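You operate a simulated robot arm through the tools that you are given. There is no shell and no other tool.

The job below is to be done with a simulated robot arm. You get a single attempt, and the scene is never put back.

## Task
Lay one place on the garden table with the cream plate.
Fine: cork mat at the table end farthest from the windows, plate on it, red mug beside it filled to the line from the jug, jug back. Spill none. Set down upright: red mug, white water jug.

It is judged by the outcome, as a careful person would: the job done as asked, and still so three seconds after it is handed in. It fails if anything else is knocked over, pushed out of place, dropped, spilled or broken.

## Robot
A 7-joint arm with a two-finger parallel gripper, fixed in place. Base frame: the origin is on the floor under the middle of its stand, x ahead of it, y to its left, z up; the work surface is at about z = 0.72. Readings come in m, rad, newtons and seconds.
It reaches about 1.479 m from its shoulder. Its first joint turns from -2.897 to 2.897 rad. Payload 4.4 kg.
The tool frame sits at the grasp point between the pads (the TCP): z along the fingers, y along the line on which they close. The tips reach 0.023 m beyond it. Largest opening 0.094 m; finger width 0.038, thickness 0.01; the body of the gripper, 0.054 by 0.096 m, starts 0.039 m behind the TCP.
Orientation is told as [roll, pitch, yaw] about the base's x, y, z axes, in that order, counted from this pose: with the fingers straight down and closing along the base's y, the tool's x points along the base's -x, its y along +y and its z along -z.

## Interface
- The arm moves only by the tool send_rows. Its argument "rows" is a list that holds one entry, the list of rows, each a list of 7 numbers: the finger opening in m, from 0 to 0.094, then the shift along the tool's x, y, z in units of 400 mm (1.0 is 400 mm), then the turn, a rotation vector about the tool's x, y, z in units of 90 degrees (1.0 is 90 degrees). In form: [[[gripper, dx, dy, dz, rx, ry, rz], ...]]. A call has 1 to 20 rows; each row is the pose to reach, as a shift and turn from the pose commanded when the call began, along the tool's axes at that moment. A call with a number of a shift or a turn outside -1 to 1 is refused whole. Rows are played at 5 a second. More than 0.05 m and 0.15 rad between two rows, or a gripper value outside its range, and nothing of the call is played. Where a pose cannot be reached the arm comes as near as it can. A force on the tool above 40 N (or 10 N above the force at the start of the call, whichever is more), or a blocked arm, ends the call early, and 0.2 s more pass. Each finger travels about 0.072 m/s and halts on what it meets, pressing with about 41 N; the grip force reading is that of the motor and also rises with nothing between the fingers. The clock runs only during rows and for 0.2 s after the last one: add rows that repeat a pose to give the fingers time. The reply holds the time, the measured pose of the TCP, the force on the tool along the base axes, the opening and the grip force, in the units named above and with some noise, with the torque about the TCP (base axes, N m) and any sound that the robot's microphone picked up.
- Cameras (640 x 400 px; columns grow to the right, rows downward): "scene" is fixed at [0.05, -0.5007, 1.4522]; the picture's right is [0.75, -0.66, 0.00], its down [-0.41, -0.47, -0.78] and it looks along [0.52, 0.59, -0.62] (base axes); focal length 315 px, centre (320, 200). "wrist" rides on the gripper at [0.086, 0.016, -0.075] in the tool frame; the picture's right is [-0.18, 0.98, 0.00], its down [-0.58, -0.11, -0.81] and it looks along [-0.79, -0.15, 0.59] (tool axes); focal length 243 px, centre (320, 200). There is no depth. A picture from a camera that has moved, and an enlarged one, comes with that camera's place and axes in the base frame and with its lens.
- capture(camera): a new picture of that camera. No time passes.
- close_up(camera, box): a new picture of the part [left, top, right, bottom] of that camera's present view, enlarged. No time passes.
- close_job(): hands the job in; it is judged then, once.

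Nothing tells you positions but the pictures and the camera data. Unless the task says otherwise, let go and move clear before handing in.

The tools are called after "Emit:" as a command line: name --argument value ..., lists and objects as JSON in quotes. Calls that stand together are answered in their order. send_rows: Moves the arm, as the interface text tells. Its arguments: {"type":"object","properties":{"rows":{"type":"array","items":{"type":"array","items":{"type":"array","items":{"type":"number"}}}}},"required":["rows"]} The other tools are called the same way: capture (camera) takes a picture; close_up (camera, box) takes an enlarged picture of a part of a camera's view; close_job () hands the job in.

At the start:

```text
clock: 0.0
ee_pos: [0.6642, -0.1538, 1.086]
tcp_rot: [0.001, 0.001, 0.0]
force: [0.6, -1.0, 0.7]
torque: [-0.02, 0.0, -0.01]
gripper_width: 0.0941
grip_force: 0.1
```

scene: 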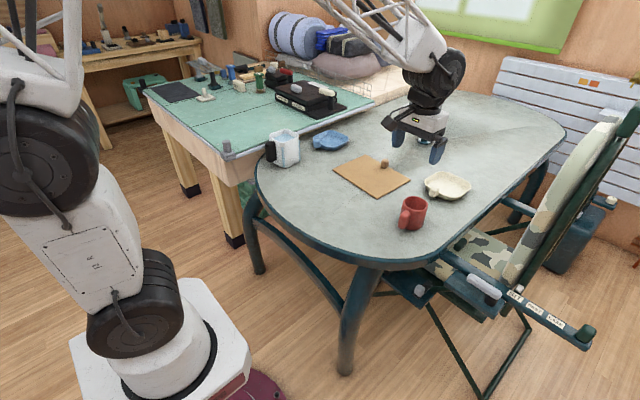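
wrist: 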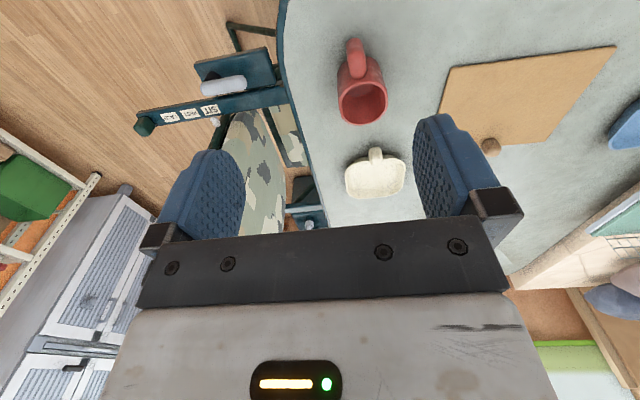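

I see a garden table with a cork mat (with a small knob), a cream plate, a red mug, a blue plate and a white jug; a window sits at the back upper right. I'll look closer before moving anything.

Emit:
close_up --camera "scene" --box '[240, 100, 480, 250]'

Emit:
close_up --camera "scene" --box '[380, 150, 500, 240]'

Emit:
close_up --camera "scene" --box '[250, 110, 370, 190]'

Emit:
close_up --camera "wrist" --box '[280, 0, 640, 225]'

Emit:
close_up --camera "scene" --box '[360, 0, 640, 175]'

```text
2.67 times, centred on (360, 175) of scene
camera zoom: at [0.05, -0.5007, 1.4522], right [0.75, -0.66, 0.0], down [-0.41, -0.47, -0.78], along [0.52, 0.59, -0.62], focal length 839 px, centre (213, 267)
```

zoom: 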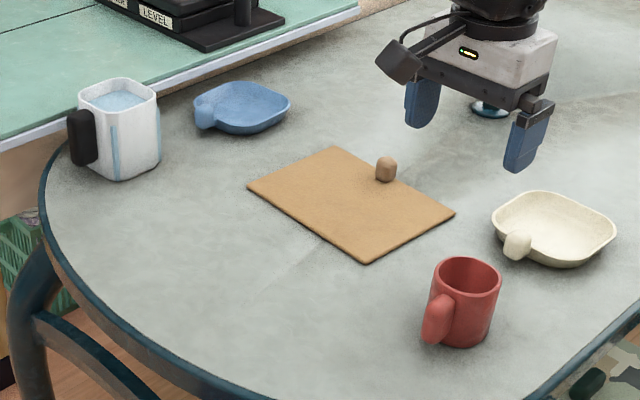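

```text
4.44 times, centred on (440, 195) of scene
camera zoom: at [0.05, -0.5007, 1.4522], right [0.75, -0.66, 0.0], down [-0.41, -0.47, -0.78], along [0.52, 0.59, -0.62], focal length 1398 px, centre (-213, 222)
```

zoom: 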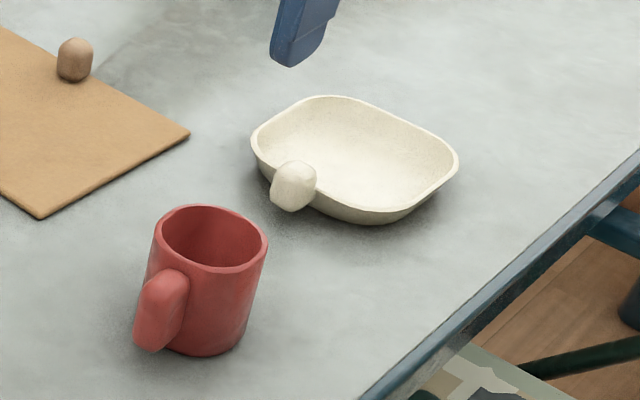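

```text
5.00 times, centred on (310, 150) of scene
camera zoom: at [0.05, -0.5007, 1.4522], right [0.75, -0.66, 0.0], down [-0.41, -0.47, -0.78], along [0.52, 0.59, -0.62], focal length 1573 px, centre (370, 450)
```

zoom: 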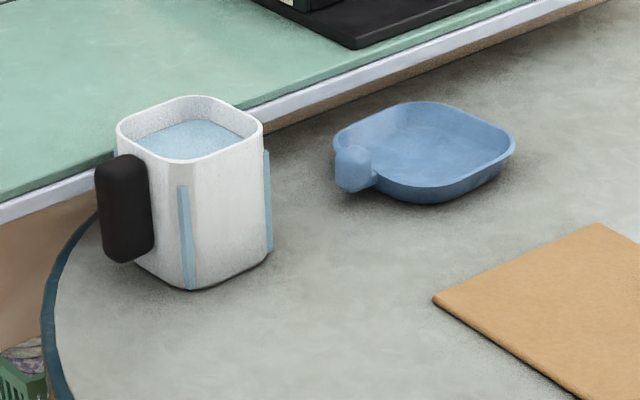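

```text
1.78 times, centred on (460, 112) of wrist
camera zoom: at [0.5776, -0.1376, 1.1608], right [0.18, 0.98, 0.0], down [0.58, -0.11, 0.81], along [0.79, -0.15, -0.59], focal length 431 px, centre (71, 356)
```

zoom: 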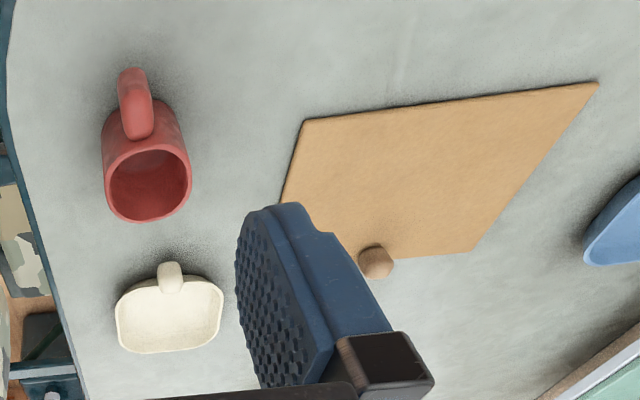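

```text
2.29 times, centred on (500, 88) of scene
camera zoom: at [0.05, -0.5007, 1.4522], right [0.75, -0.66, 0.0], down [-0.41, -0.47, -0.78], along [0.52, 0.59, -0.62], focal length 719 px, centre (-91, 457)
```

zoom: 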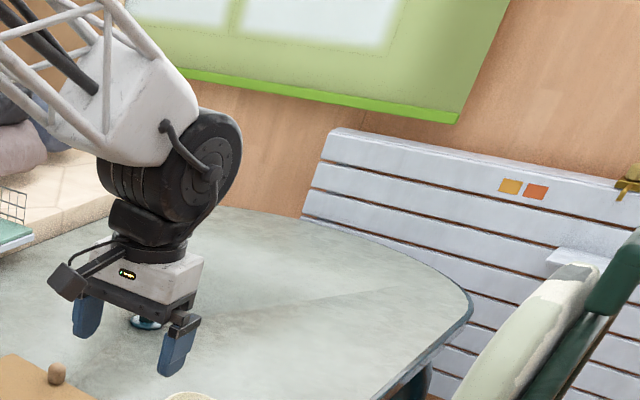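

The window is on the far +x wall, so the end farthest from it is the near table end (x≈0.5). Before planning the handling I'll inspect the mug, plate and mat knob close up.

Emit:
close_up --camera "wrist" --box '[320, 30, 420, 210]'

Emit:
close_up --camera "scene" --box '[395, 190, 435, 235]'

Emit:
close_up --camera "scene" --box '[260, 120, 310, 175]'

Emit:
close_up --camera "scene" --box '[0, 0, 320, 200]'

```text
2.22 times, centred on (370, 120) of wrist
camera zoom: at [0.5776, -0.1376, 1.1608], right [0.18, 0.98, 0.0], down [0.58, -0.11, 0.81], along [0.79, -0.15, -0.59], focal length 539 px, centre (209, 378)
```

zoom: 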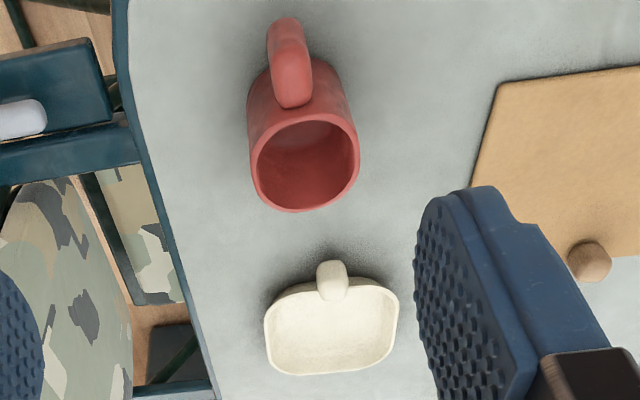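

```text
8.89 times, centred on (415, 212) of scene
camera zoom: at [0.05, -0.5007, 1.4522], right [0.75, -0.66, 0.0], down [-0.41, -0.47, -0.78], along [0.52, 0.59, -0.62], focal length 2797 px, centre (-524, 89)
```

zoom: 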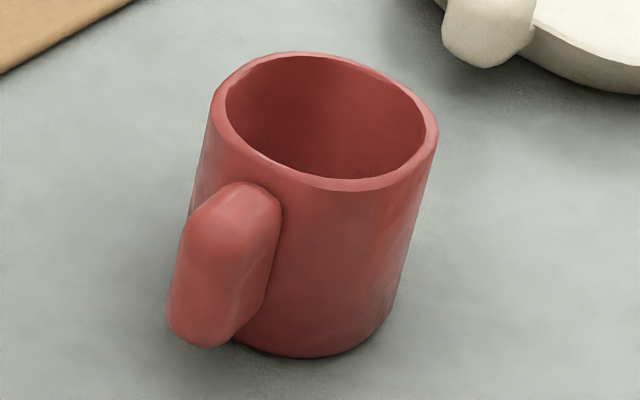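

```text
7.27 times, centred on (285, 148) of scene
camera zoom: at [0.05, -0.5007, 1.4522], right [0.75, -0.66, 0.0], down [-0.41, -0.47, -0.78], along [0.52, 0.59, -0.62], focal length 2288 px, centre (574, 582)
```

zoom: 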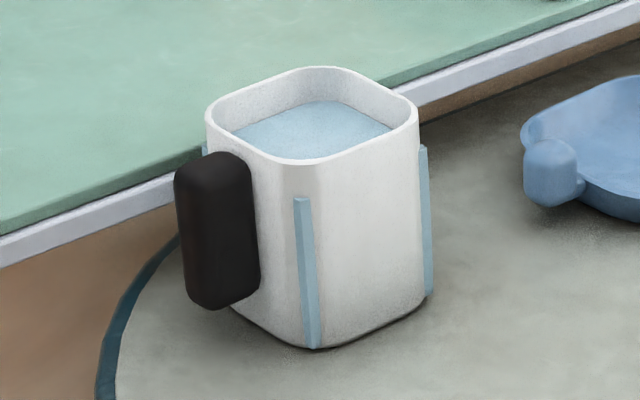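

```text
2.00 times, centred on (160, 100) of scene
camera zoom: at [0.05, -0.5007, 1.4522], right [0.75, -0.66, 0.0], down [-0.41, -0.47, -0.78], along [0.52, 0.59, -0.62], focal length 629 px, centre (640, 400)
```

zoom: 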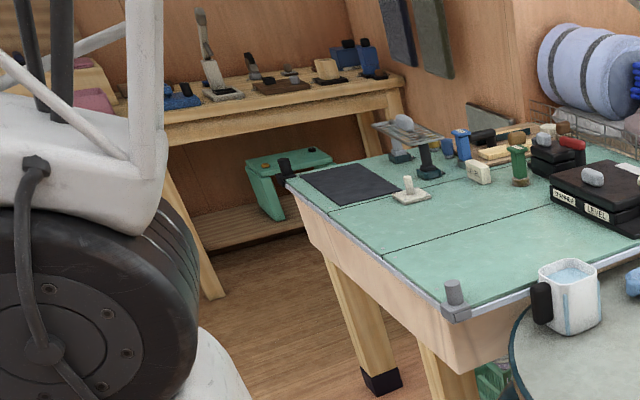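

The jug looks nearly full, the mug is empty, and I can't see its fill line yet. I'll lower the wrist camera for a better look inside the mug and at the plate.

Emit:
send_rows --rows '[[[0.094, -0.035, 0.034, 0.079, 0, 0, 0], [0.094, -0.07, 0.068, 0.158, 0, 0, 0], [0.094, -0.105, 0.101, 0.236, 0, 0, 0], [0.094, -0.14, 0.135, 0.315, 0, 0, 0], [0.094, -0.14, 0.135, 0.315, 0, 0, 0]]]'

Emit:
capture --camera "wrist"

Emit:
close_up --camera "wrist" --box '[240, 0, 440, 125]'

```text
clock: 1.2
ee_pos: [0.7193, -0.0989, 0.9605]
tcp_rot: [0.002, 0.0, -0.001]
force: [-0.8, 0.7, 0.1]
torque: [-0.01, 0.01, -0.02]
gripper_width: 0.094
grip_force: 0.0
```

```text
taken
camera wrist: at [0.6331, -0.0831, 1.0344], right [0.18, 0.98, 0.0], down [0.58, -0.11, 0.81], along [0.79, -0.15, -0.59], focal length 243 px, centre (320, 200)
```

wrist: 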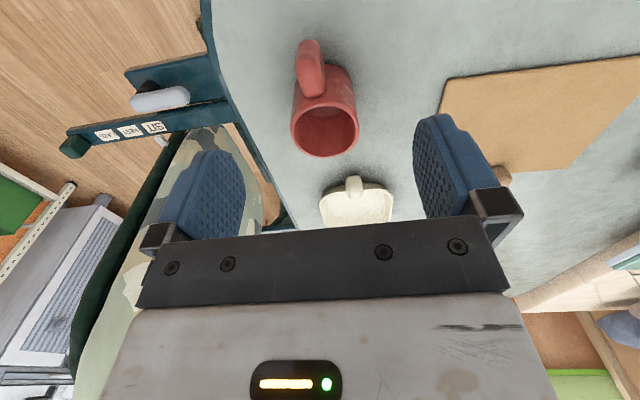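

```text
3.20 times, centred on (340, 62) of wrist
camera zoom: at [0.6331, -0.0831, 1.0344], right [0.18, 0.98, 0.0], down [0.58, -0.11, 0.81], along [0.79, -0.15, -0.59], focal length 776 px, centre (256, 640)
```

zoom: 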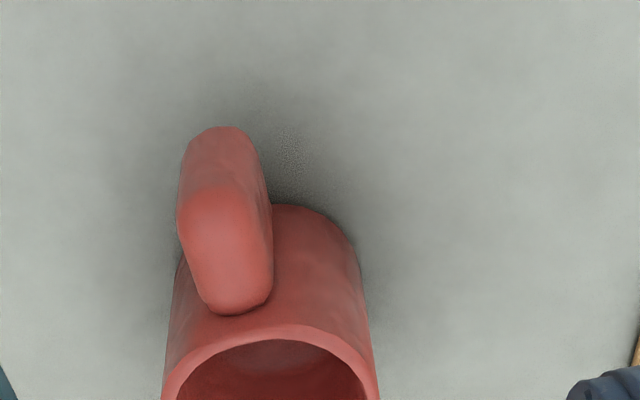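

Emit:
close_up --camera "wrist" --box '[280, 80, 370, 170]'

Emit:
close_up --camera "wrist" --box '[290, 160, 420, 240]'

Emit:
close_up --camera "scene" --box '[400, 192, 430, 220]'

```text
4.44 times, centred on (325, 125) of wrist
camera zoom: at [0.6331, -0.0831, 1.0344], right [0.18, 0.98, 0.0], down [0.58, -0.11, 0.81], along [0.79, -0.15, -0.59], focal length 1078 px, centre (298, 533)
```

zoom: 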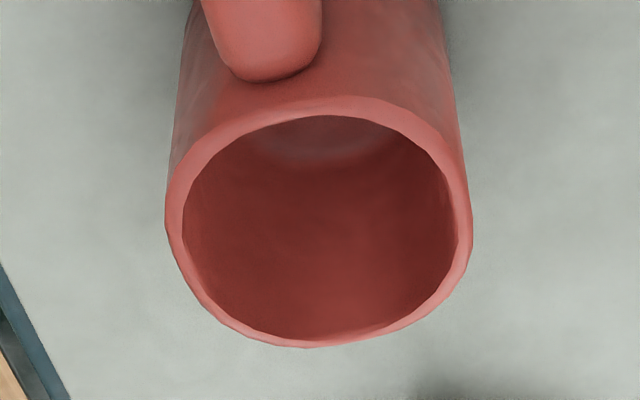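

```text
4.92 times, centred on (355, 200) of wrist
camera zoom: at [0.6331, -0.0831, 1.0344], right [0.18, 0.98, 0.0], down [0.58, -0.11, 0.81], along [0.79, -0.15, -0.59], focal length 1194 px, centre (148, 200)
```

zoom: 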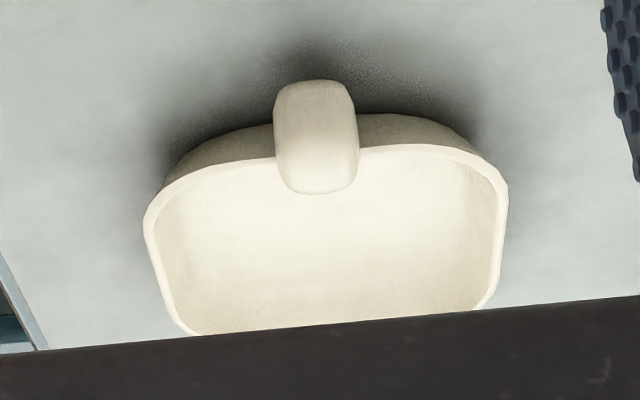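

```text
14.29 times, centred on (415, 206) of scene
camera zoom: at [0.05, -0.5007, 1.4522], right [0.75, -0.66, 0.0], down [-0.41, -0.47, -0.78], along [0.52, 0.59, -0.62], focal length 4495 px, centre (-1037, 114)
```

zoom: 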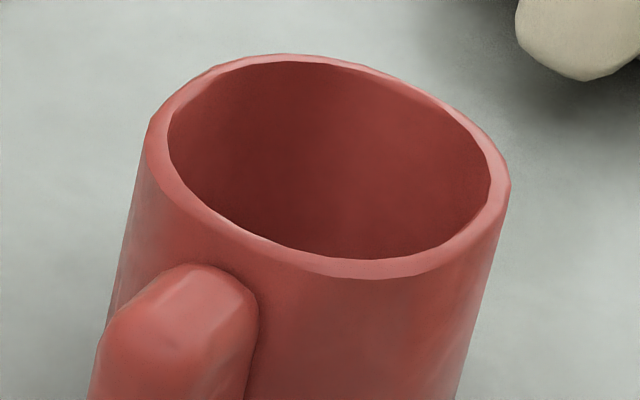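

The mug shows no line on the walls I can see, so I'll recheck it from other sides later. The mat knob is at about (1.01, 0.17), and I'm moving over it now to measure it before gripping.

Emit:
send_rows --rows '[[[0.094, -0.065, 0.096, 0.004, 0, 0, 0], [0.094, -0.129, 0.192, 0.007, 0, 0, 0], [0.094, -0.194, 0.288, 0.011, 0, 0, 0], [0.094, -0.259, 0.384, 0.014, 0, 0, 0], [0.094, -0.323, 0.48, 0.018, 0, 0, 0], [0.094, -0.388, 0.576, 0.021, 0, 0, 0], [0.094, -0.4525, 0.6725, 0.025, 0, 0, 0], [0.094, -0.4525, 0.6725, 0.025, 0, 0, 0]]]'

Emit:
capture --camera "wrist"

Emit:
close_up --camera "wrist" --box '[240, 50, 440, 175]'

Emit:
capture --camera "scene"

```text
clock: 3.0
ee_pos: [0.9001, 0.1703, 0.9498]
tcp_rot: [-0.001, -0.001, 0.0]
force: [-0.4, -0.5, 0.3]
torque: [-0.03, -0.01, 0.02]
gripper_width: 0.0939
grip_force: 0.1
```

```text
taken
camera wrist: at [0.8147, 0.1863, 1.0248], right [0.18, 0.98, 0.0], down [0.58, -0.11, 0.81], along [0.79, -0.15, -0.59], focal length 243 px, centre (320, 200)
```

wrist: 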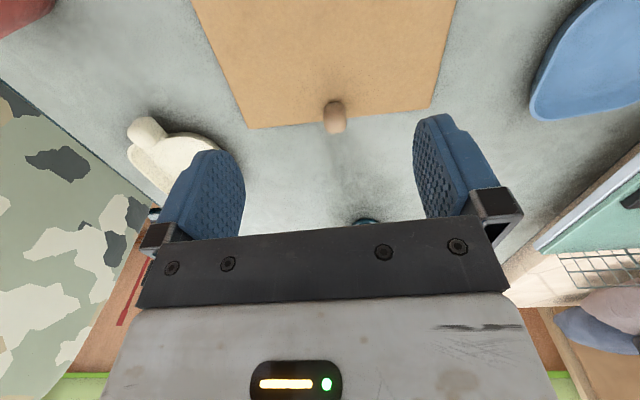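

```text
3.20 times, centred on (340, 112) of wrist
camera zoom: at [0.8147, 0.1863, 1.0248], right [0.18, 0.98, 0.0], down [0.58, -0.11, 0.81], along [0.79, -0.15, -0.59], focal length 776 px, centre (256, 480)
```

zoom: 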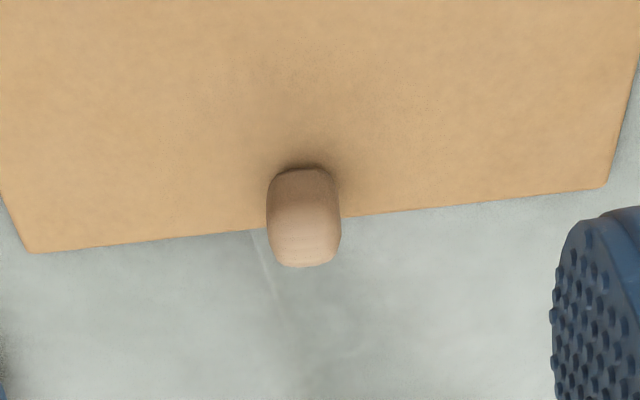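

```text
taken
```

scene: 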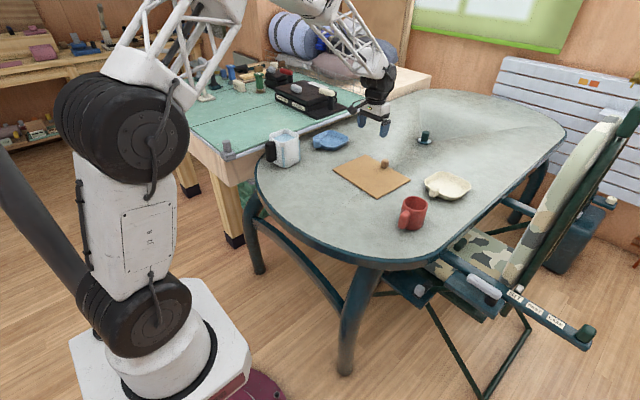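

The mat lies at x 0.83–1.03, y 0.04–0.30, with its knob (about 3 cm wide) at (1.014, 0.171). I'll straddle the knob, lower the tool and grip it.

Emit:
send_rows --rows '[[[0.08, -0.095, 0.001, 0.067, 0, 0, 0], [0.08, -0.19, 0.002, 0.133, 0, 0, 0], [0.08, -0.285, 0.002, 0.2, 0, 0, 0], [0.08, -0.285, 0.002, 0.275, 0, 0, 0], [0.08, -0.285, 0.002, 0.35, 0, 0, 0], [0.08, -0.285, 0.002, 0.42, 0, 0, 0], [0.08, -0.285, 0.002, 0.46, 0, 0, 0], [0.08, -0.285, 0.002, 0.497, 0, 0, 0], [0.08, -0.285, 0.002, 0.497, 0, 0, 0]]]'

Emit:
capture --camera "wrist"

Emit:
close_up --camera "scene" --box '[310, 80, 470, 220]'

```text
clock: 5.0
ee_pos: [1.0177, 0.1684, 0.7513]
tcp_rot: [-0.001, -0.001, 0.001]
force: [-1.3, 0.5, 2.5]
torque: [-0.01, 0.07, -0.03]
gripper_width: 0.08
grip_force: 0.0
```

```text
taken
camera wrist: at [0.9304, 0.1855, 0.8259], right [0.18, 0.98, 0.0], down [0.58, -0.11, 0.81], along [0.79, -0.15, -0.59], focal length 243 px, centre (320, 200)
```

wrist: 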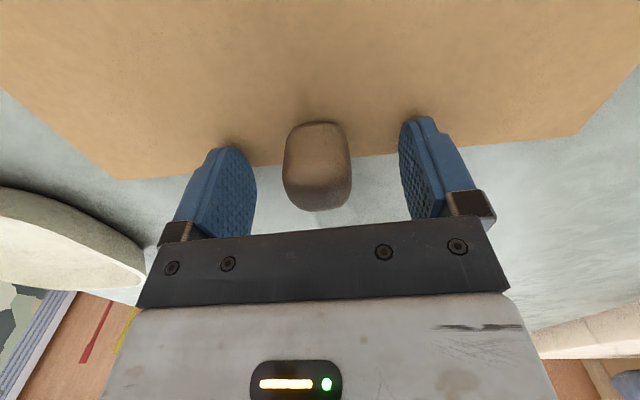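

```text
2.86 times, centred on (390, 150) of scene
camera zoom: at [0.05, -0.5007, 1.4522], right [0.75, -0.66, 0.0], down [-0.41, -0.47, -0.78], along [0.52, 0.59, -0.62], focal length 899 px, centre (120, 343)
```

zoom: 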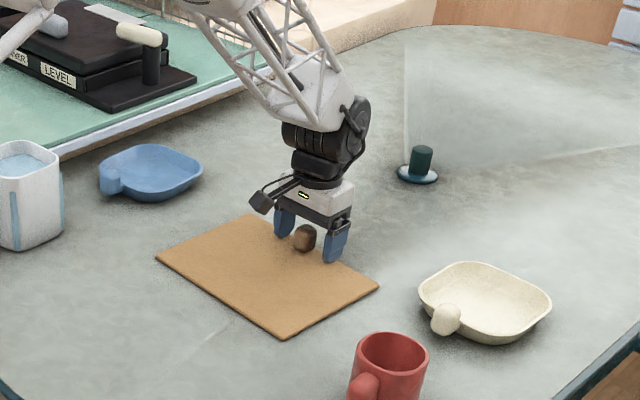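

The fingers straddle the knob symmetrically just above the mat. I'll close on it now.

Emit:
send_rows --rows '[[[0.05, 0, 0, 0, 0, 0, 0], [0.02, 0, 0, 0, 0, 0, 0], [0.0, 0, 0, 0, 0, 0, 0], [0.0, 0, 0, 0, 0, 0, 0], [0.0, 0, 0, 0, 0, 0, 0]]]'

Emit:
capture --camera "wrist"

```text
clock: 6.2
ee_pos: [1.018, 0.1692, 0.7503]
tcp_rot: [-0.001, -0.001, 0.002]
force: [-1.2, -0.4, 6.0]
torque: [-0.03, -0.01, -0.53]
gripper_width: 0.0307
grip_force: 40.4
```

```text
taken
camera wrist: at [0.9304, 0.1854, 0.8259], right [0.18, 0.98, 0.0], down [0.58, -0.11, 0.81], along [0.79, -0.15, -0.59], focal length 243 px, centre (320, 200)
```

wrist: 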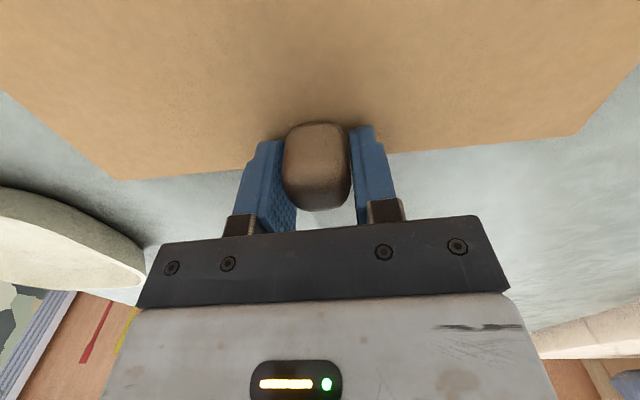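

The grip on the knob is firm (0.031 m). I'll lift slightly and check that the mat stays level.

Emit:
send_rows --rows '[[[0.0, 0, 0, -0.025, 0, 0, 0], [0.0, 0, 0, -0.05, 0, 0, 0], [0.0, 0, 0, -0.075, 0, 0, 0], [0.0, 0, 0, -0.1, 0, 0, 0], [0.0, 0, 0, -0.1, 0, 0, 0]]]'

Emit:
close_up --camera "scene" --box '[310, 80, 470, 220]'

Emit:
capture --camera "wrist"

```text
clock: 7.4
ee_pos: [1.0156, 0.1711, 0.7916]
tcp_rot: [0.0, 0.001, 0.001]
force: [1.1, 0.6, -1.4]
torque: [0.02, -0.2, 0.03]
gripper_width: 0.0297
grip_force: 40.7
```

```text
2.86 times, centred on (390, 150) of scene
camera zoom: at [0.05, -0.5007, 1.4522], right [0.75, -0.66, 0.0], down [-0.41, -0.47, -0.78], along [0.52, 0.59, -0.62], focal length 899 px, centre (120, 343)
```

zoom: 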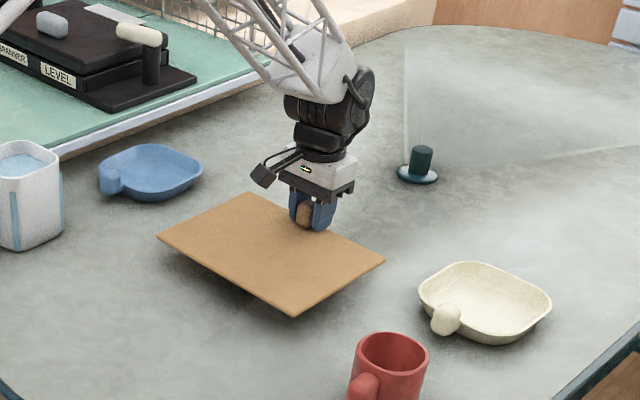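

```text
taken
camera wrist: at [0.93, 0.1872, 0.8662], right [0.18, 0.98, 0.0], down [0.58, -0.11, 0.81], along [0.79, -0.15, -0.59], focal length 243 px, centre (320, 200)
```

wrist: 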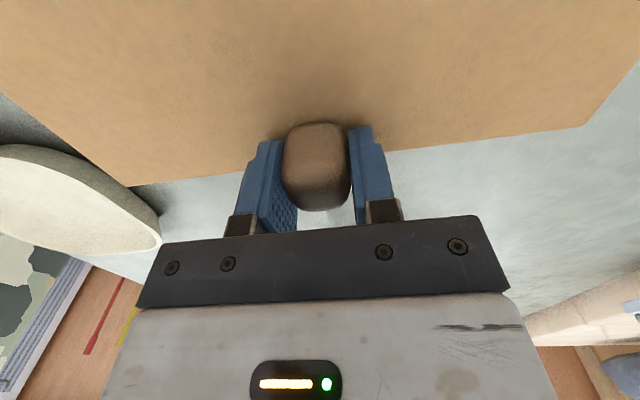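

The mat is lifted and nearly level. I'll carry it to the table end, aiming for a mat centre of about (0.65, 0.20), and square it up.

Emit:
send_rows --rows '[[[0.0, 0.07, 0.007, 0, 0, 0, -0.003], [0.0, 0.14, 0.014, 0, 0, 0, -0.006], [0.0, 0.21, 0.021, 0, 0, 0, -0.009], [0.0, 0.28, 0.028, 0, 0, 0, -0.012], [0.0, 0.35, 0.035, 0, 0, 0, -0.015], [0.0, 0.42, 0.042, 0, 0, 0, -0.018], [0.0, 0.49, 0.049, 0, 0, 0, -0.021], [0.0, 0.56, 0.056, 0, 0, 0, -0.024], [0.0, 0.63, 0.063, 0, 0, 0, -0.026], [0.0, 0.7, 0.07, 0, 0, 0, -0.028], [0.0, 0.7, 0.07, 0, 0, 0, -0.028], [0.0, 0.7, 0.07, 0, 0, 0, -0.028]]]'

Emit:
capture --camera "scene"

Emit:
close_up --camera "scene" --box '[240, 110, 440, 270]'

```text
clock: 10.0
ee_pos: [0.7355, 0.2001, 0.7899]
tcp_rot: [-0.001, -0.001, 0.044]
force: [-0.6, 0.2, -2.1]
torque: [0.03, -0.19, 0.03]
gripper_width: 0.0303
grip_force: 41.1
```

```text
taken
```

scene: 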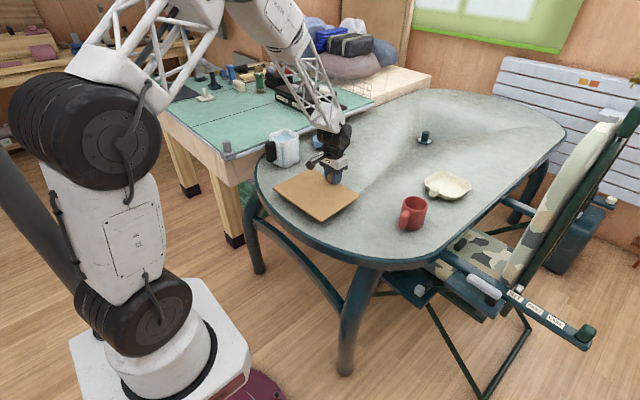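

```text
2.50 times, centred on (340, 190) of scene
camera zoom: at [0.05, -0.5007, 1.4522], right [0.75, -0.66, 0.0], down [-0.41, -0.47, -0.78], along [0.52, 0.59, -0.62], focal length 787 px, centre (270, 225)
```

zoom: 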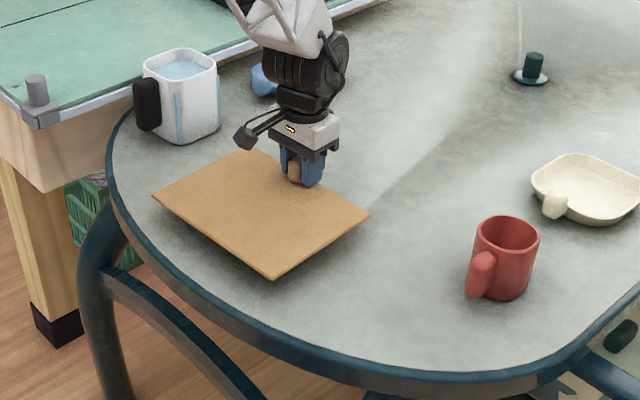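

The mat is at the end but now yawed by about +2.6°. I'll turn it back square and lower it onto the table.

Emit:
send_rows --rows '[[[0.0, 0, 0, 0, 0, 0, 0.014], [0.0, 0, 0, 0.02, 0, 0, 0.028], [0.0, 0, 0, 0.045, 0, 0, 0.028], [0.0, 0, 0, 0.065, 0, 0, 0.028], [0.0, 0, 0, 0.08, 0, 0, 0.028], [0.0, 0, 0, 0.09, 0, 0, 0.028], [0.0, 0, 0, 0.097, 0, 0, 0.028], [0.0, 0, 0, 0.097, 0, 0, 0.028]]]'

Emit:
close_up --camera "scene" --box '[240, 110, 440, 270]'

```text
clock: 11.8
ee_pos: [0.7344, 0.1977, 0.7521]
tcp_rot: [-0.001, -0.001, 0.0]
force: [0.0, 0.2, -2.5]
torque: [0.0, -0.18, 0.0]
gripper_width: 0.0299
grip_force: 41.1
```

```text
2.50 times, centred on (340, 190) of scene
camera zoom: at [0.05, -0.5007, 1.4522], right [0.75, -0.66, 0.0], down [-0.41, -0.47, -0.78], along [0.52, 0.59, -0.62], focal length 787 px, centre (270, 225)
```

zoom: 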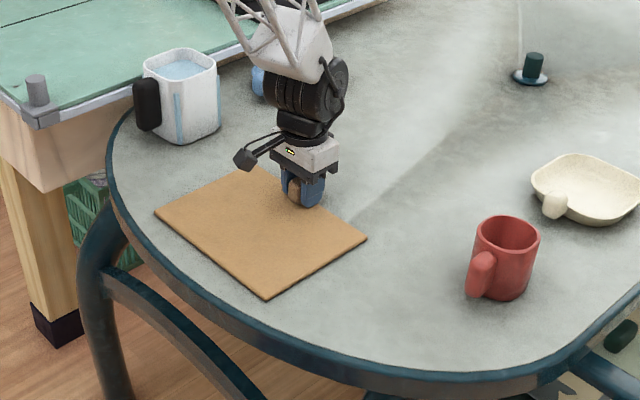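

The mat still hangs a hair above the table, since its weight is still on the tool. I'll lower in tiny steps until it touches.

Emit:
send_rows --rows '[[[0.0, 0, 0, 0.003, 0, 0, 0], [0.0, 0, 0, 0.006, 0, 0, 0], [0.0, 0, 0, 0.009, 0, 0, 0], [0.0, 0, 0, 0.009, 0, 0, 0]]]'

```text
clock: 12.7
ee_pos: [0.7354, 0.1982, 0.7511]
tcp_rot: [-0.001, -0.001, 0.0]
force: [1.0, 0.3, 5.2]
torque: [-0.2, 0.47, 0.3]
gripper_width: 0.0297
grip_force: 40.8
stopped in row 4: the force on the tool passed its limit at 43 N (the readings are from after the stop); the commanded pose is now the measured one
```

It's down on the table. I'll open and rise clear.

Emit:
send_rows --rows '[[[0.04, 0, 0, 0, 0, 0, 0], [0.06, 0, 0, 0, 0, 0, 0], [0.07, 0, 0, 0, 0, 0, 0], [0.07, 0, 0, -0.05, 0, 0, 0], [0.07, 0, 0, -0.15, 0, 0, 0], [0.07, 0, 0, -0.25, 0, 0, 0], [0.07, 0, 0, -0.35, 0, 0, 0], [0.07, 0, 0, -0.45, 0, 0, 0], [0.07, 0, 0, -0.45, 0, 0, 0]]]'

Emit:
close_up --camera "scene" --box '[240, 110, 440, 270]'

Emit:
capture --camera "wrist"

```text
clock: 14.7
ee_pos: [0.7356, 0.2, 0.9311]
tcp_rot: [-0.001, -0.002, 0.001]
force: [0.3, -0.5, 0.8]
torque: [0.0, -0.01, -0.01]
gripper_width: 0.0704
grip_force: 0.1
```

```text
2.50 times, centred on (340, 190) of scene
camera zoom: at [0.05, -0.5007, 1.4522], right [0.75, -0.66, 0.0], down [-0.41, -0.47, -0.78], along [0.52, 0.59, -0.62], focal length 787 px, centre (270, 225)
```

zoom: 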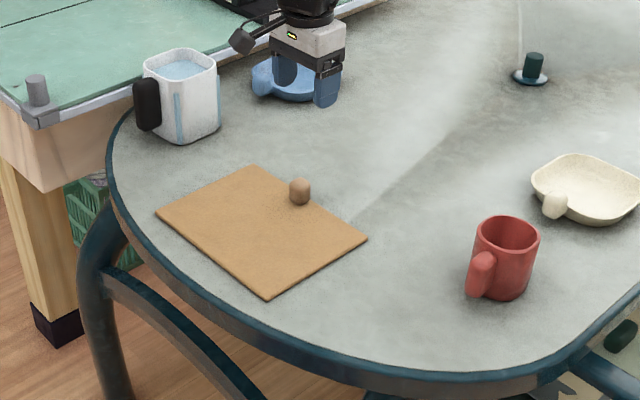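

```text
taken
camera wrist: at [0.6487, 0.2153, 1.0063], right [0.18, 0.98, 0.0], down [0.58, -0.11, 0.81], along [0.79, -0.15, -0.59], focal length 243 px, centre (320, 200)
```

wrist: 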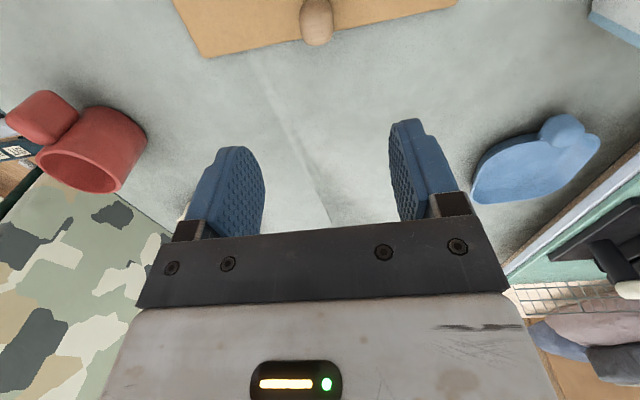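

The mat now lies square at the end (x 0.55–0.745, y 0.074–0.326). Next is the cream plate at about (1.07, -0.08), so I'm moving over its knob for a closer look.

Emit:
send_rows --rows '[[[0.07, -0.051, -0.0875, 0.01, 0, 0, 0], [0.07, -0.103, -0.175, 0.02, 0, 0, 0], [0.07, -0.154, -0.2625, 0.03, 0, 0, 0], [0.07, -0.205, -0.35, 0.04, 0, 0, 0], [0.07, -0.257, -0.4375, 0.05, 0, 0, 0], [0.07, -0.308, -0.525, 0.06, 0, 0, 0], [0.07, -0.36, -0.6125, 0.07, 0, 0, 0], [0.07, -0.411, -0.7, 0.078, 0, 0, 0], [0.07, -0.411, -0.7, 0.078, 0, 0, 0]]]'

Emit:
capture --camera "wrist"

Emit:
close_up --camera "wrist" --box '[240, 60, 420, 240]'

Emit:
close_up --camera "scene" --box '[380, 120, 500, 220]'

```text
clock: 16.6
ee_pos: [0.8998, -0.0823, 0.9013]
tcp_rot: [-0.001, -0.002, 0.001]
force: [0.6, 0.1, 0.7]
torque: [0.0, 0.03, 0.01]
gripper_width: 0.0698
grip_force: 0.1
```

```text
taken
camera wrist: at [0.8128, -0.0667, 0.9755], right [0.18, 0.98, 0.0], down [0.58, -0.11, 0.81], along [0.79, -0.15, -0.59], focal length 243 px, centre (320, 200)
```

wrist: 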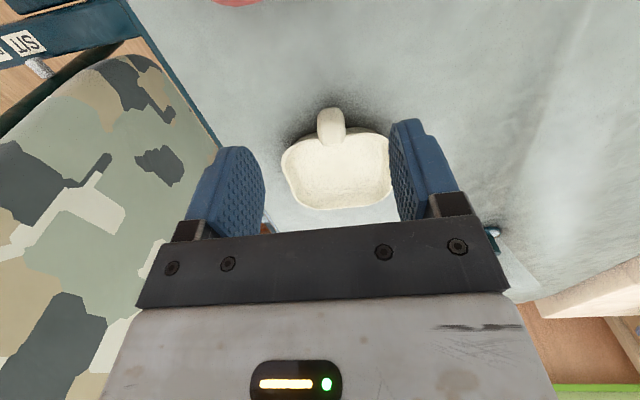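

```text
2.22 times, centred on (330, 150) of wrist
camera zoom: at [0.8128, -0.0667, 0.9755], right [0.18, 0.98, 0.0], down [0.58, -0.11, 0.81], along [0.79, -0.15, -0.59], focal length 539 px, centre (298, 311)
```

zoom: 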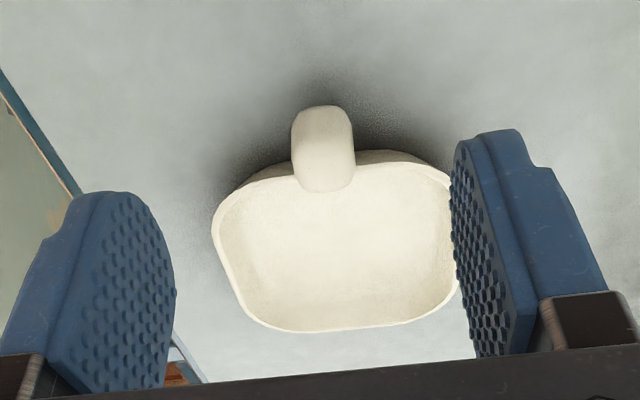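

```text
4.00 times, centred on (440, 170) of scene
camera zoom: at [0.05, -0.5007, 1.4522], right [0.75, -0.66, 0.0], down [-0.41, -0.47, -0.78], along [0.52, 0.59, -0.62], focal length 1259 px, centre (-160, 320)
```

zoom: 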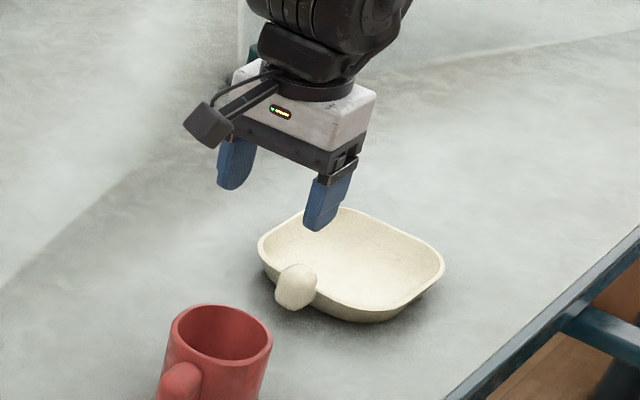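

The plate's knob is centred near (0.977, -0.086), z 0.745–0.778, on its -x side. I'll descend to straddle it while keeping off the plate wall, and check before closing.

Emit:
send_rows --rows '[[[0.07, -0.06, -0.003, 0.05, 0, 0, 0], [0.07, -0.12, -0.006, 0.1, 0, 0, 0], [0.07, -0.1755, -0.009, 0.16, 0, 0, 0], [0.07, -0.1755, -0.009, 0.22, 0, 0, 0], [0.07, -0.1755, -0.009, 0.27, 0, 0, 0], [0.07, -0.1755, -0.009, 0.305, 0, 0, 0], [0.07, -0.1755, -0.009, 0.33, 0, 0, 0], [0.07, -0.1755, -0.009, 0.33, 0, 0, 0]]]'

Emit:
capture --camera "wrist"

Emit:
close_up --camera "scene" --box '[380, 120, 500, 220]'

```text
clock: 18.4
ee_pos: [0.9689, -0.0853, 0.7698]
tcp_rot: [-0.001, 0.0, -0.001]
force: [0.5, -0.6, 1.1]
torque: [0.01, -0.02, -0.01]
gripper_width: 0.0699
grip_force: 0.0
```

```text
taken
camera wrist: at [0.8826, -0.069, 0.8428], right [0.18, 0.98, 0.0], down [0.58, -0.11, 0.81], along [0.79, -0.15, -0.59], focal length 243 px, centre (320, 200)
```

wrist: 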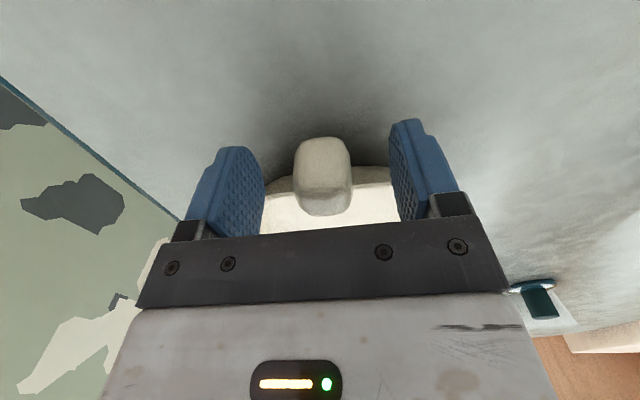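

```text
4.00 times, centred on (440, 170) of scene
camera zoom: at [0.05, -0.5007, 1.4522], right [0.75, -0.66, 0.0], down [-0.41, -0.47, -0.78], along [0.52, 0.59, -0.62], focal length 1259 px, centre (-160, 320)
```

zoom: 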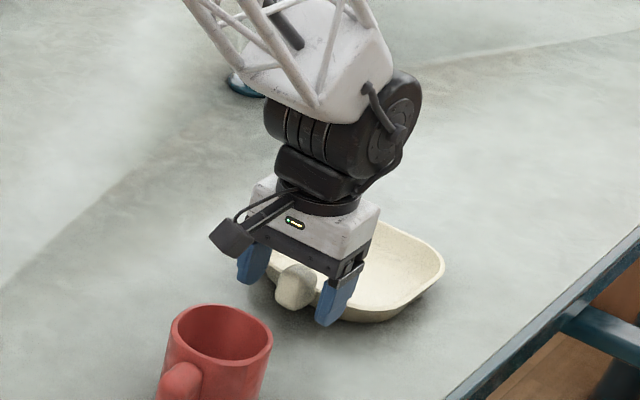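

Both fingers straddle the knob without touching the plate wall. I'll close now.

Emit:
send_rows --rows '[[[0.05, 0, 0, 0, 0, 0, 0], [0.025, 0, 0, 0, 0, 0, 0], [0.0, 0, 0, 0, 0, 0, 0], [0.0, 0, 0, 0, 0, 0, 0], [0.0, 0, 0, 0, 0, 0, 0]]]'

Emit:
capture --camera "wrist"

```text
clock: 19.6
ee_pos: [0.9686, -0.0846, 0.7671]
tcp_rot: [-0.001, -0.002, -0.001]
force: [0.2, -0.6, -1.4]
torque: [-0.02, 0.01, -0.05]
gripper_width: 0.0297
grip_force: 41.0
```

```text
taken
camera wrist: at [0.8825, -0.069, 0.843], right [0.18, 0.98, 0.0], down [0.58, -0.11, 0.81], along [0.79, -0.15, -0.59], focal length 243 px, centre (320, 200)
```

wrist: 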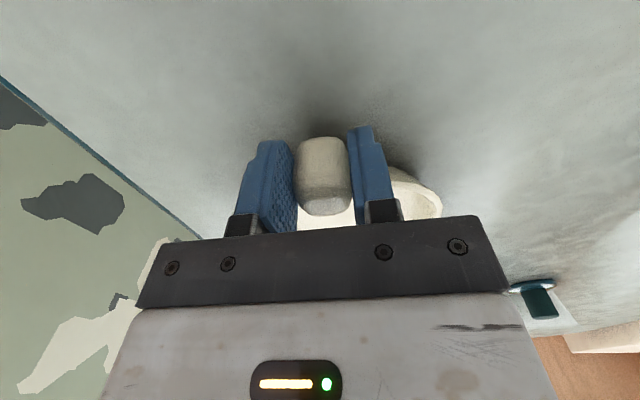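

The plate is gripped. I'll lift it slowly and check that it hangs level.

Emit:
send_rows --rows '[[[0.0, 0, 0, -0.02, 0, 0, 0], [0.0, 0, 0, -0.05, 0, 0, 0], [0.0, 0, 0, -0.09, 0, 0, 0], [0.0, 0, 0, -0.13, 0, 0, 0], [0.0, 0, 0, -0.16, 0, 0, 0], [0.0, 0, 0, -0.16, 0, 0, 0]]]'

Emit:
close_up --camera "scene" --box '[380, 100, 500, 220]'

Emit:
capture --camera "wrist"

```text
clock: 21.1
ee_pos: [0.9682, -0.0851, 0.8306]
tcp_rot: [0.0, -0.001, 0.0]
force: [-1.2, -0.6, -1.7]
torque: [0.03, 0.16, -0.01]
gripper_width: 0.0294
grip_force: 40.9
```

```text
3.33 times, centred on (440, 160) of scene
camera zoom: at [0.05, -0.5007, 1.4522], right [0.75, -0.66, 0.0], down [-0.41, -0.47, -0.78], along [0.52, 0.59, -0.62], focal length 1049 px, centre (-80, 333)
```

zoom: 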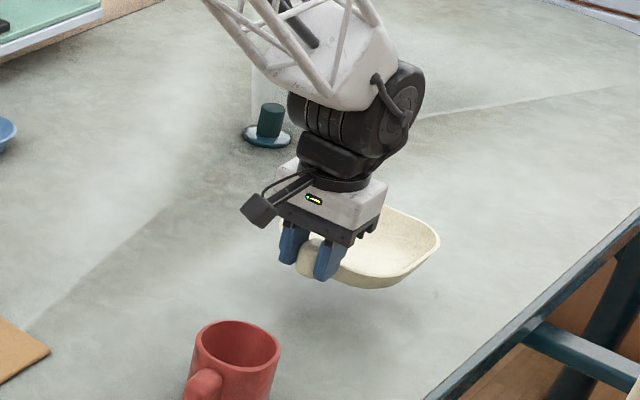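

```text
taken
camera wrist: at [0.8831, -0.0691, 0.9064], right [0.18, 0.98, 0.0], down [0.58, -0.11, 0.81], along [0.79, -0.15, -0.59], focal length 243 px, centre (320, 200)
```

wrist: 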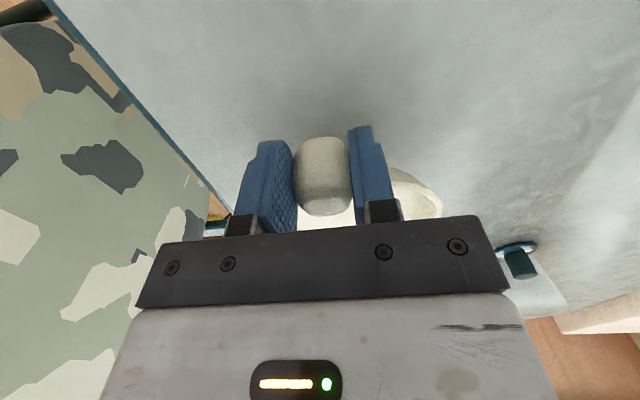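

The plate is level and secure. I'll move it left first, staying clear of the mug, then back toward the mat.

Emit:
send_rows --rows '[[[0.0, 0, 0.06, 0, 0, 0, 0], [0.0, 0, 0.15, 0, 0, 0, 0], [0.0, 0, 0.24, 0, 0, 0, 0], [0.0, 0, 0.33, 0, 0, 0, 0], [0.0, 0, 0.42, 0, 0, 0, 0], [0.0, 0, 0.51, 0, 0, 0, 0], [0.0, 0, 0.6, 0, 0, 0, 0], [0.0, 0, 0.67, 0, 0, 0, 0], [0.0, 0, 0.718, 0, 0, 0, 0], [0.0, 0, 0.718, 0, 0, 0, 0]]]'

Emit:
send_rows --rows '[[[0.0, 0.06, 0, 0, 0, 0, 0], [0.0, 0.14, 0, 0, 0, 0, 0], [0.0, 0.22, 0, 0, 0, 0, 0], [0.0, 0.3, 0, 0, 0, 0, 0], [0.0, 0.38, 0, 0, 0, 0, 0], [0.0, 0.46, 0, 0, 0, 0, 0], [0.0, 0.54, 0, 0, 0, 0, 0], [0.0, 0.62, 0, 0, 0, 0, 0], [0.0, 0.7, 0, 0, 0, 0, 0], [0.0, 0.78, 0, 0, 0, 0, 0], [0.0, 0.86, 0, 0, 0, 0, 0], [0.0, 0.94, 0, 0, 0, 0, 0], [0.0, 1.0, 0, 0, 0, 0, 0], [0.0, 1.0, 0, 0, 0, 0, 0]]]'

Emit:
close_up --camera "scene" --box '[230, 100, 450, 280]'

Emit:
capture --camera "wrist"

```text
clock: 23.2
ee_pos: [0.9686, 0.2049, 0.8314]
tcp_rot: [0.001, -0.001, 0.0]
force: [0.3, 0.5, -2.0]
torque: [-0.03, 0.1, 0.03]
gripper_width: 0.0298
grip_force: 40.9
```

```text
clock: 26.2
ee_pos: [0.5693, 0.2015, 0.8303]
tcp_rot: [0.0, -0.002, 0.0]
force: [-0.1, 0.8, -1.5]
torque: [0.0, 0.11, 0.01]
gripper_width: 0.0294
grip_force: 40.9
```

```text
2.22 times, centred on (340, 190) of scene
camera zoom: at [0.05, -0.5007, 1.4522], right [0.75, -0.66, 0.0], down [-0.41, -0.47, -0.78], along [0.52, 0.59, -0.62], focal length 699 px, centre (276, 222)
```

zoom: 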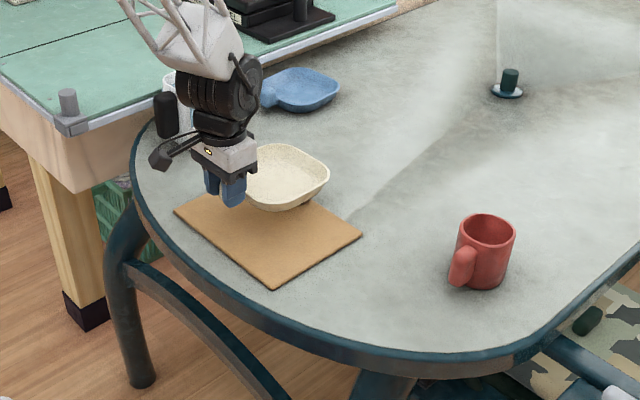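

```text
taken
camera wrist: at [0.4832, 0.2179, 0.9059], right [0.18, 0.98, 0.0], down [0.58, -0.11, 0.81], along [0.79, -0.15, -0.59], focal length 243 px, centre (320, 200)
```

wrist: 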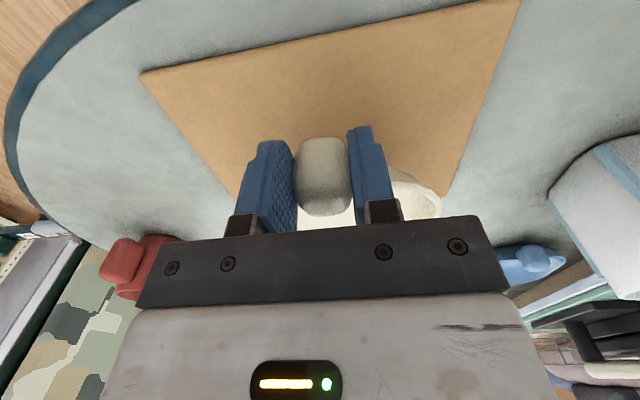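

The plate hovers over the mat. I'll go the last few centimetres back and lower to just above contact.

Emit:
send_rows --rows '[[[0.0, 0.04, 0, 0, 0, 0, 0], [0.0, 0.077, 0, 0, 0, 0, 0], [0.0, 0.077, 0, 0.04, 0, 0, 0], [0.0, 0.077, 0, 0.08, 0, 0, 0], [0.0, 0.077, 0, 0.11, 0, 0, 0], [0.0, 0.077, 0, 0.13, 0, 0, 0], [0.0, 0.077, 0, 0.14, 0, 0, 0], [0.0, 0.077, 0, 0.14, 0, 0, 0]]]'

Emit:
close_up --camera "scene" --box '[250, 120, 390, 240]'

```text
clock: 28.1
ee_pos: [0.5393, 0.2025, 0.7759]
tcp_rot: [0.002, -0.002, 0.0]
force: [-11.1, -1.6, 30.4]
torque: [-0.07, -0.82, -0.12]
gripper_width: 0.0294
grip_force: 40.9
```

```text
3.33 times, centred on (320, 180) of scene
camera zoom: at [0.05, -0.5007, 1.4522], right [0.75, -0.66, 0.0], down [-0.41, -0.47, -0.78], along [0.52, 0.59, -0.62], focal length 1049 px, centre (320, 267)
```

zoom: 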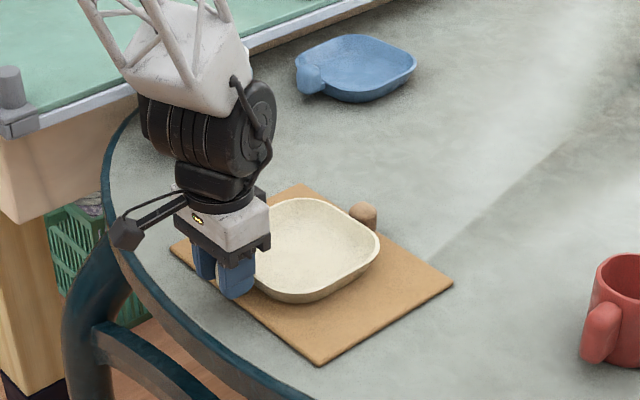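

The plate has seated on the mat (contact force about 30 N). I'll ease off a touch and release, then check it from above.

Emit:
send_rows --rows '[[[0.0, 0, 0, -0.004, 0, 0, 0], [0.0, 0, 0, -0.004, 0, 0, 0]]]'

Emit:
close_up --camera "scene" --box '[280, 150, 370, 220]'

```text
clock: 28.6
ee_pos: [0.5382, 0.202, 0.7759]
tcp_rot: [0.0, -0.001, 0.0]
force: [0.8, -0.5, 0.2]
torque: [0.09, -0.36, -0.05]
gripper_width: 0.0295
grip_force: 41.2
```

```text
5.71 times, centred on (325, 185) of scene
camera zoom: at [0.05, -0.5007, 1.4522], right [0.75, -0.66, 0.0], down [-0.41, -0.47, -0.78], along [0.52, 0.59, -0.62], focal length 1798 px, centre (291, 286)
```

zoom: 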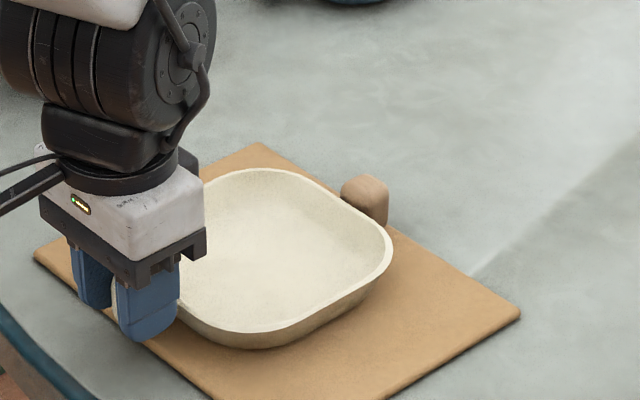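

Force is back near zero and the plate sits flat. I'll open and rise.

Emit:
send_rows --rows '[[[0.035, 0, 0, 0, 0, 0, 0], [0.05, 0, 0, 0, 0, 0, 0], [0.06, 0, 0, 0, 0, 0, 0], [0.06, 0, 0, 0, 0, 0, 0], [0.06, 0, 0, -0.06, 0, 0, 0], [0.06, 0, 0, -0.16, 0, 0, 0], [0.06, 0, 0, -0.26, 0, 0, 0], [0.06, 0, 0, -0.36, 0, 0, 0], [0.06, 0, 0, -0.46, 0, 0, 0], [0.06, 0, 0, -0.46, 0, 0, 0]]]'

Emit:
close_up --camera "scene" --box '[250, 120, 390, 240]'

Emit:
capture --camera "wrist"

```text
clock: 30.9
ee_pos: [0.5372, 0.2035, 0.9616]
tcp_rot: [0.001, -0.002, -0.001]
force: [-0.4, 0.5, -0.7]
torque: [-0.01, 0.02, 0.0]
gripper_width: 0.0597
grip_force: 0.1
```

```text
3.33 times, centred on (320, 180) of scene
camera zoom: at [0.05, -0.5007, 1.4522], right [0.75, -0.66, 0.0], down [-0.41, -0.47, -0.78], along [0.52, 0.59, -0.62], focal length 1049 px, centre (320, 267)
```

zoom: 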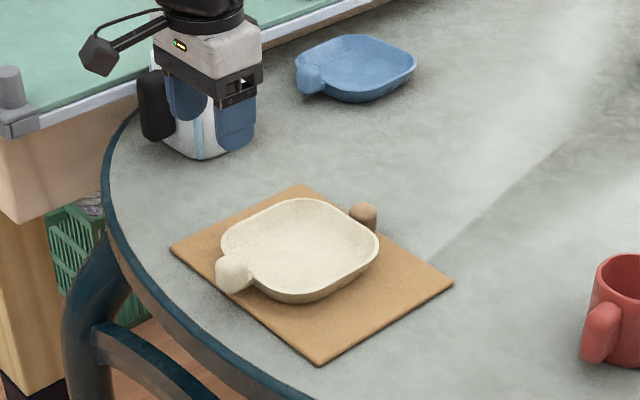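

```text
taken
camera wrist: at [0.4518, 0.219, 1.0366], right [0.18, 0.98, 0.0], down [0.58, -0.11, 0.81], along [0.79, -0.15, -0.59], focal length 243 px, centre (320, 200)
```

wrist: 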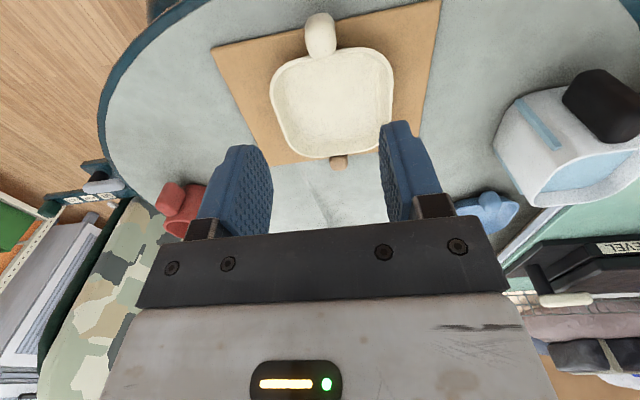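

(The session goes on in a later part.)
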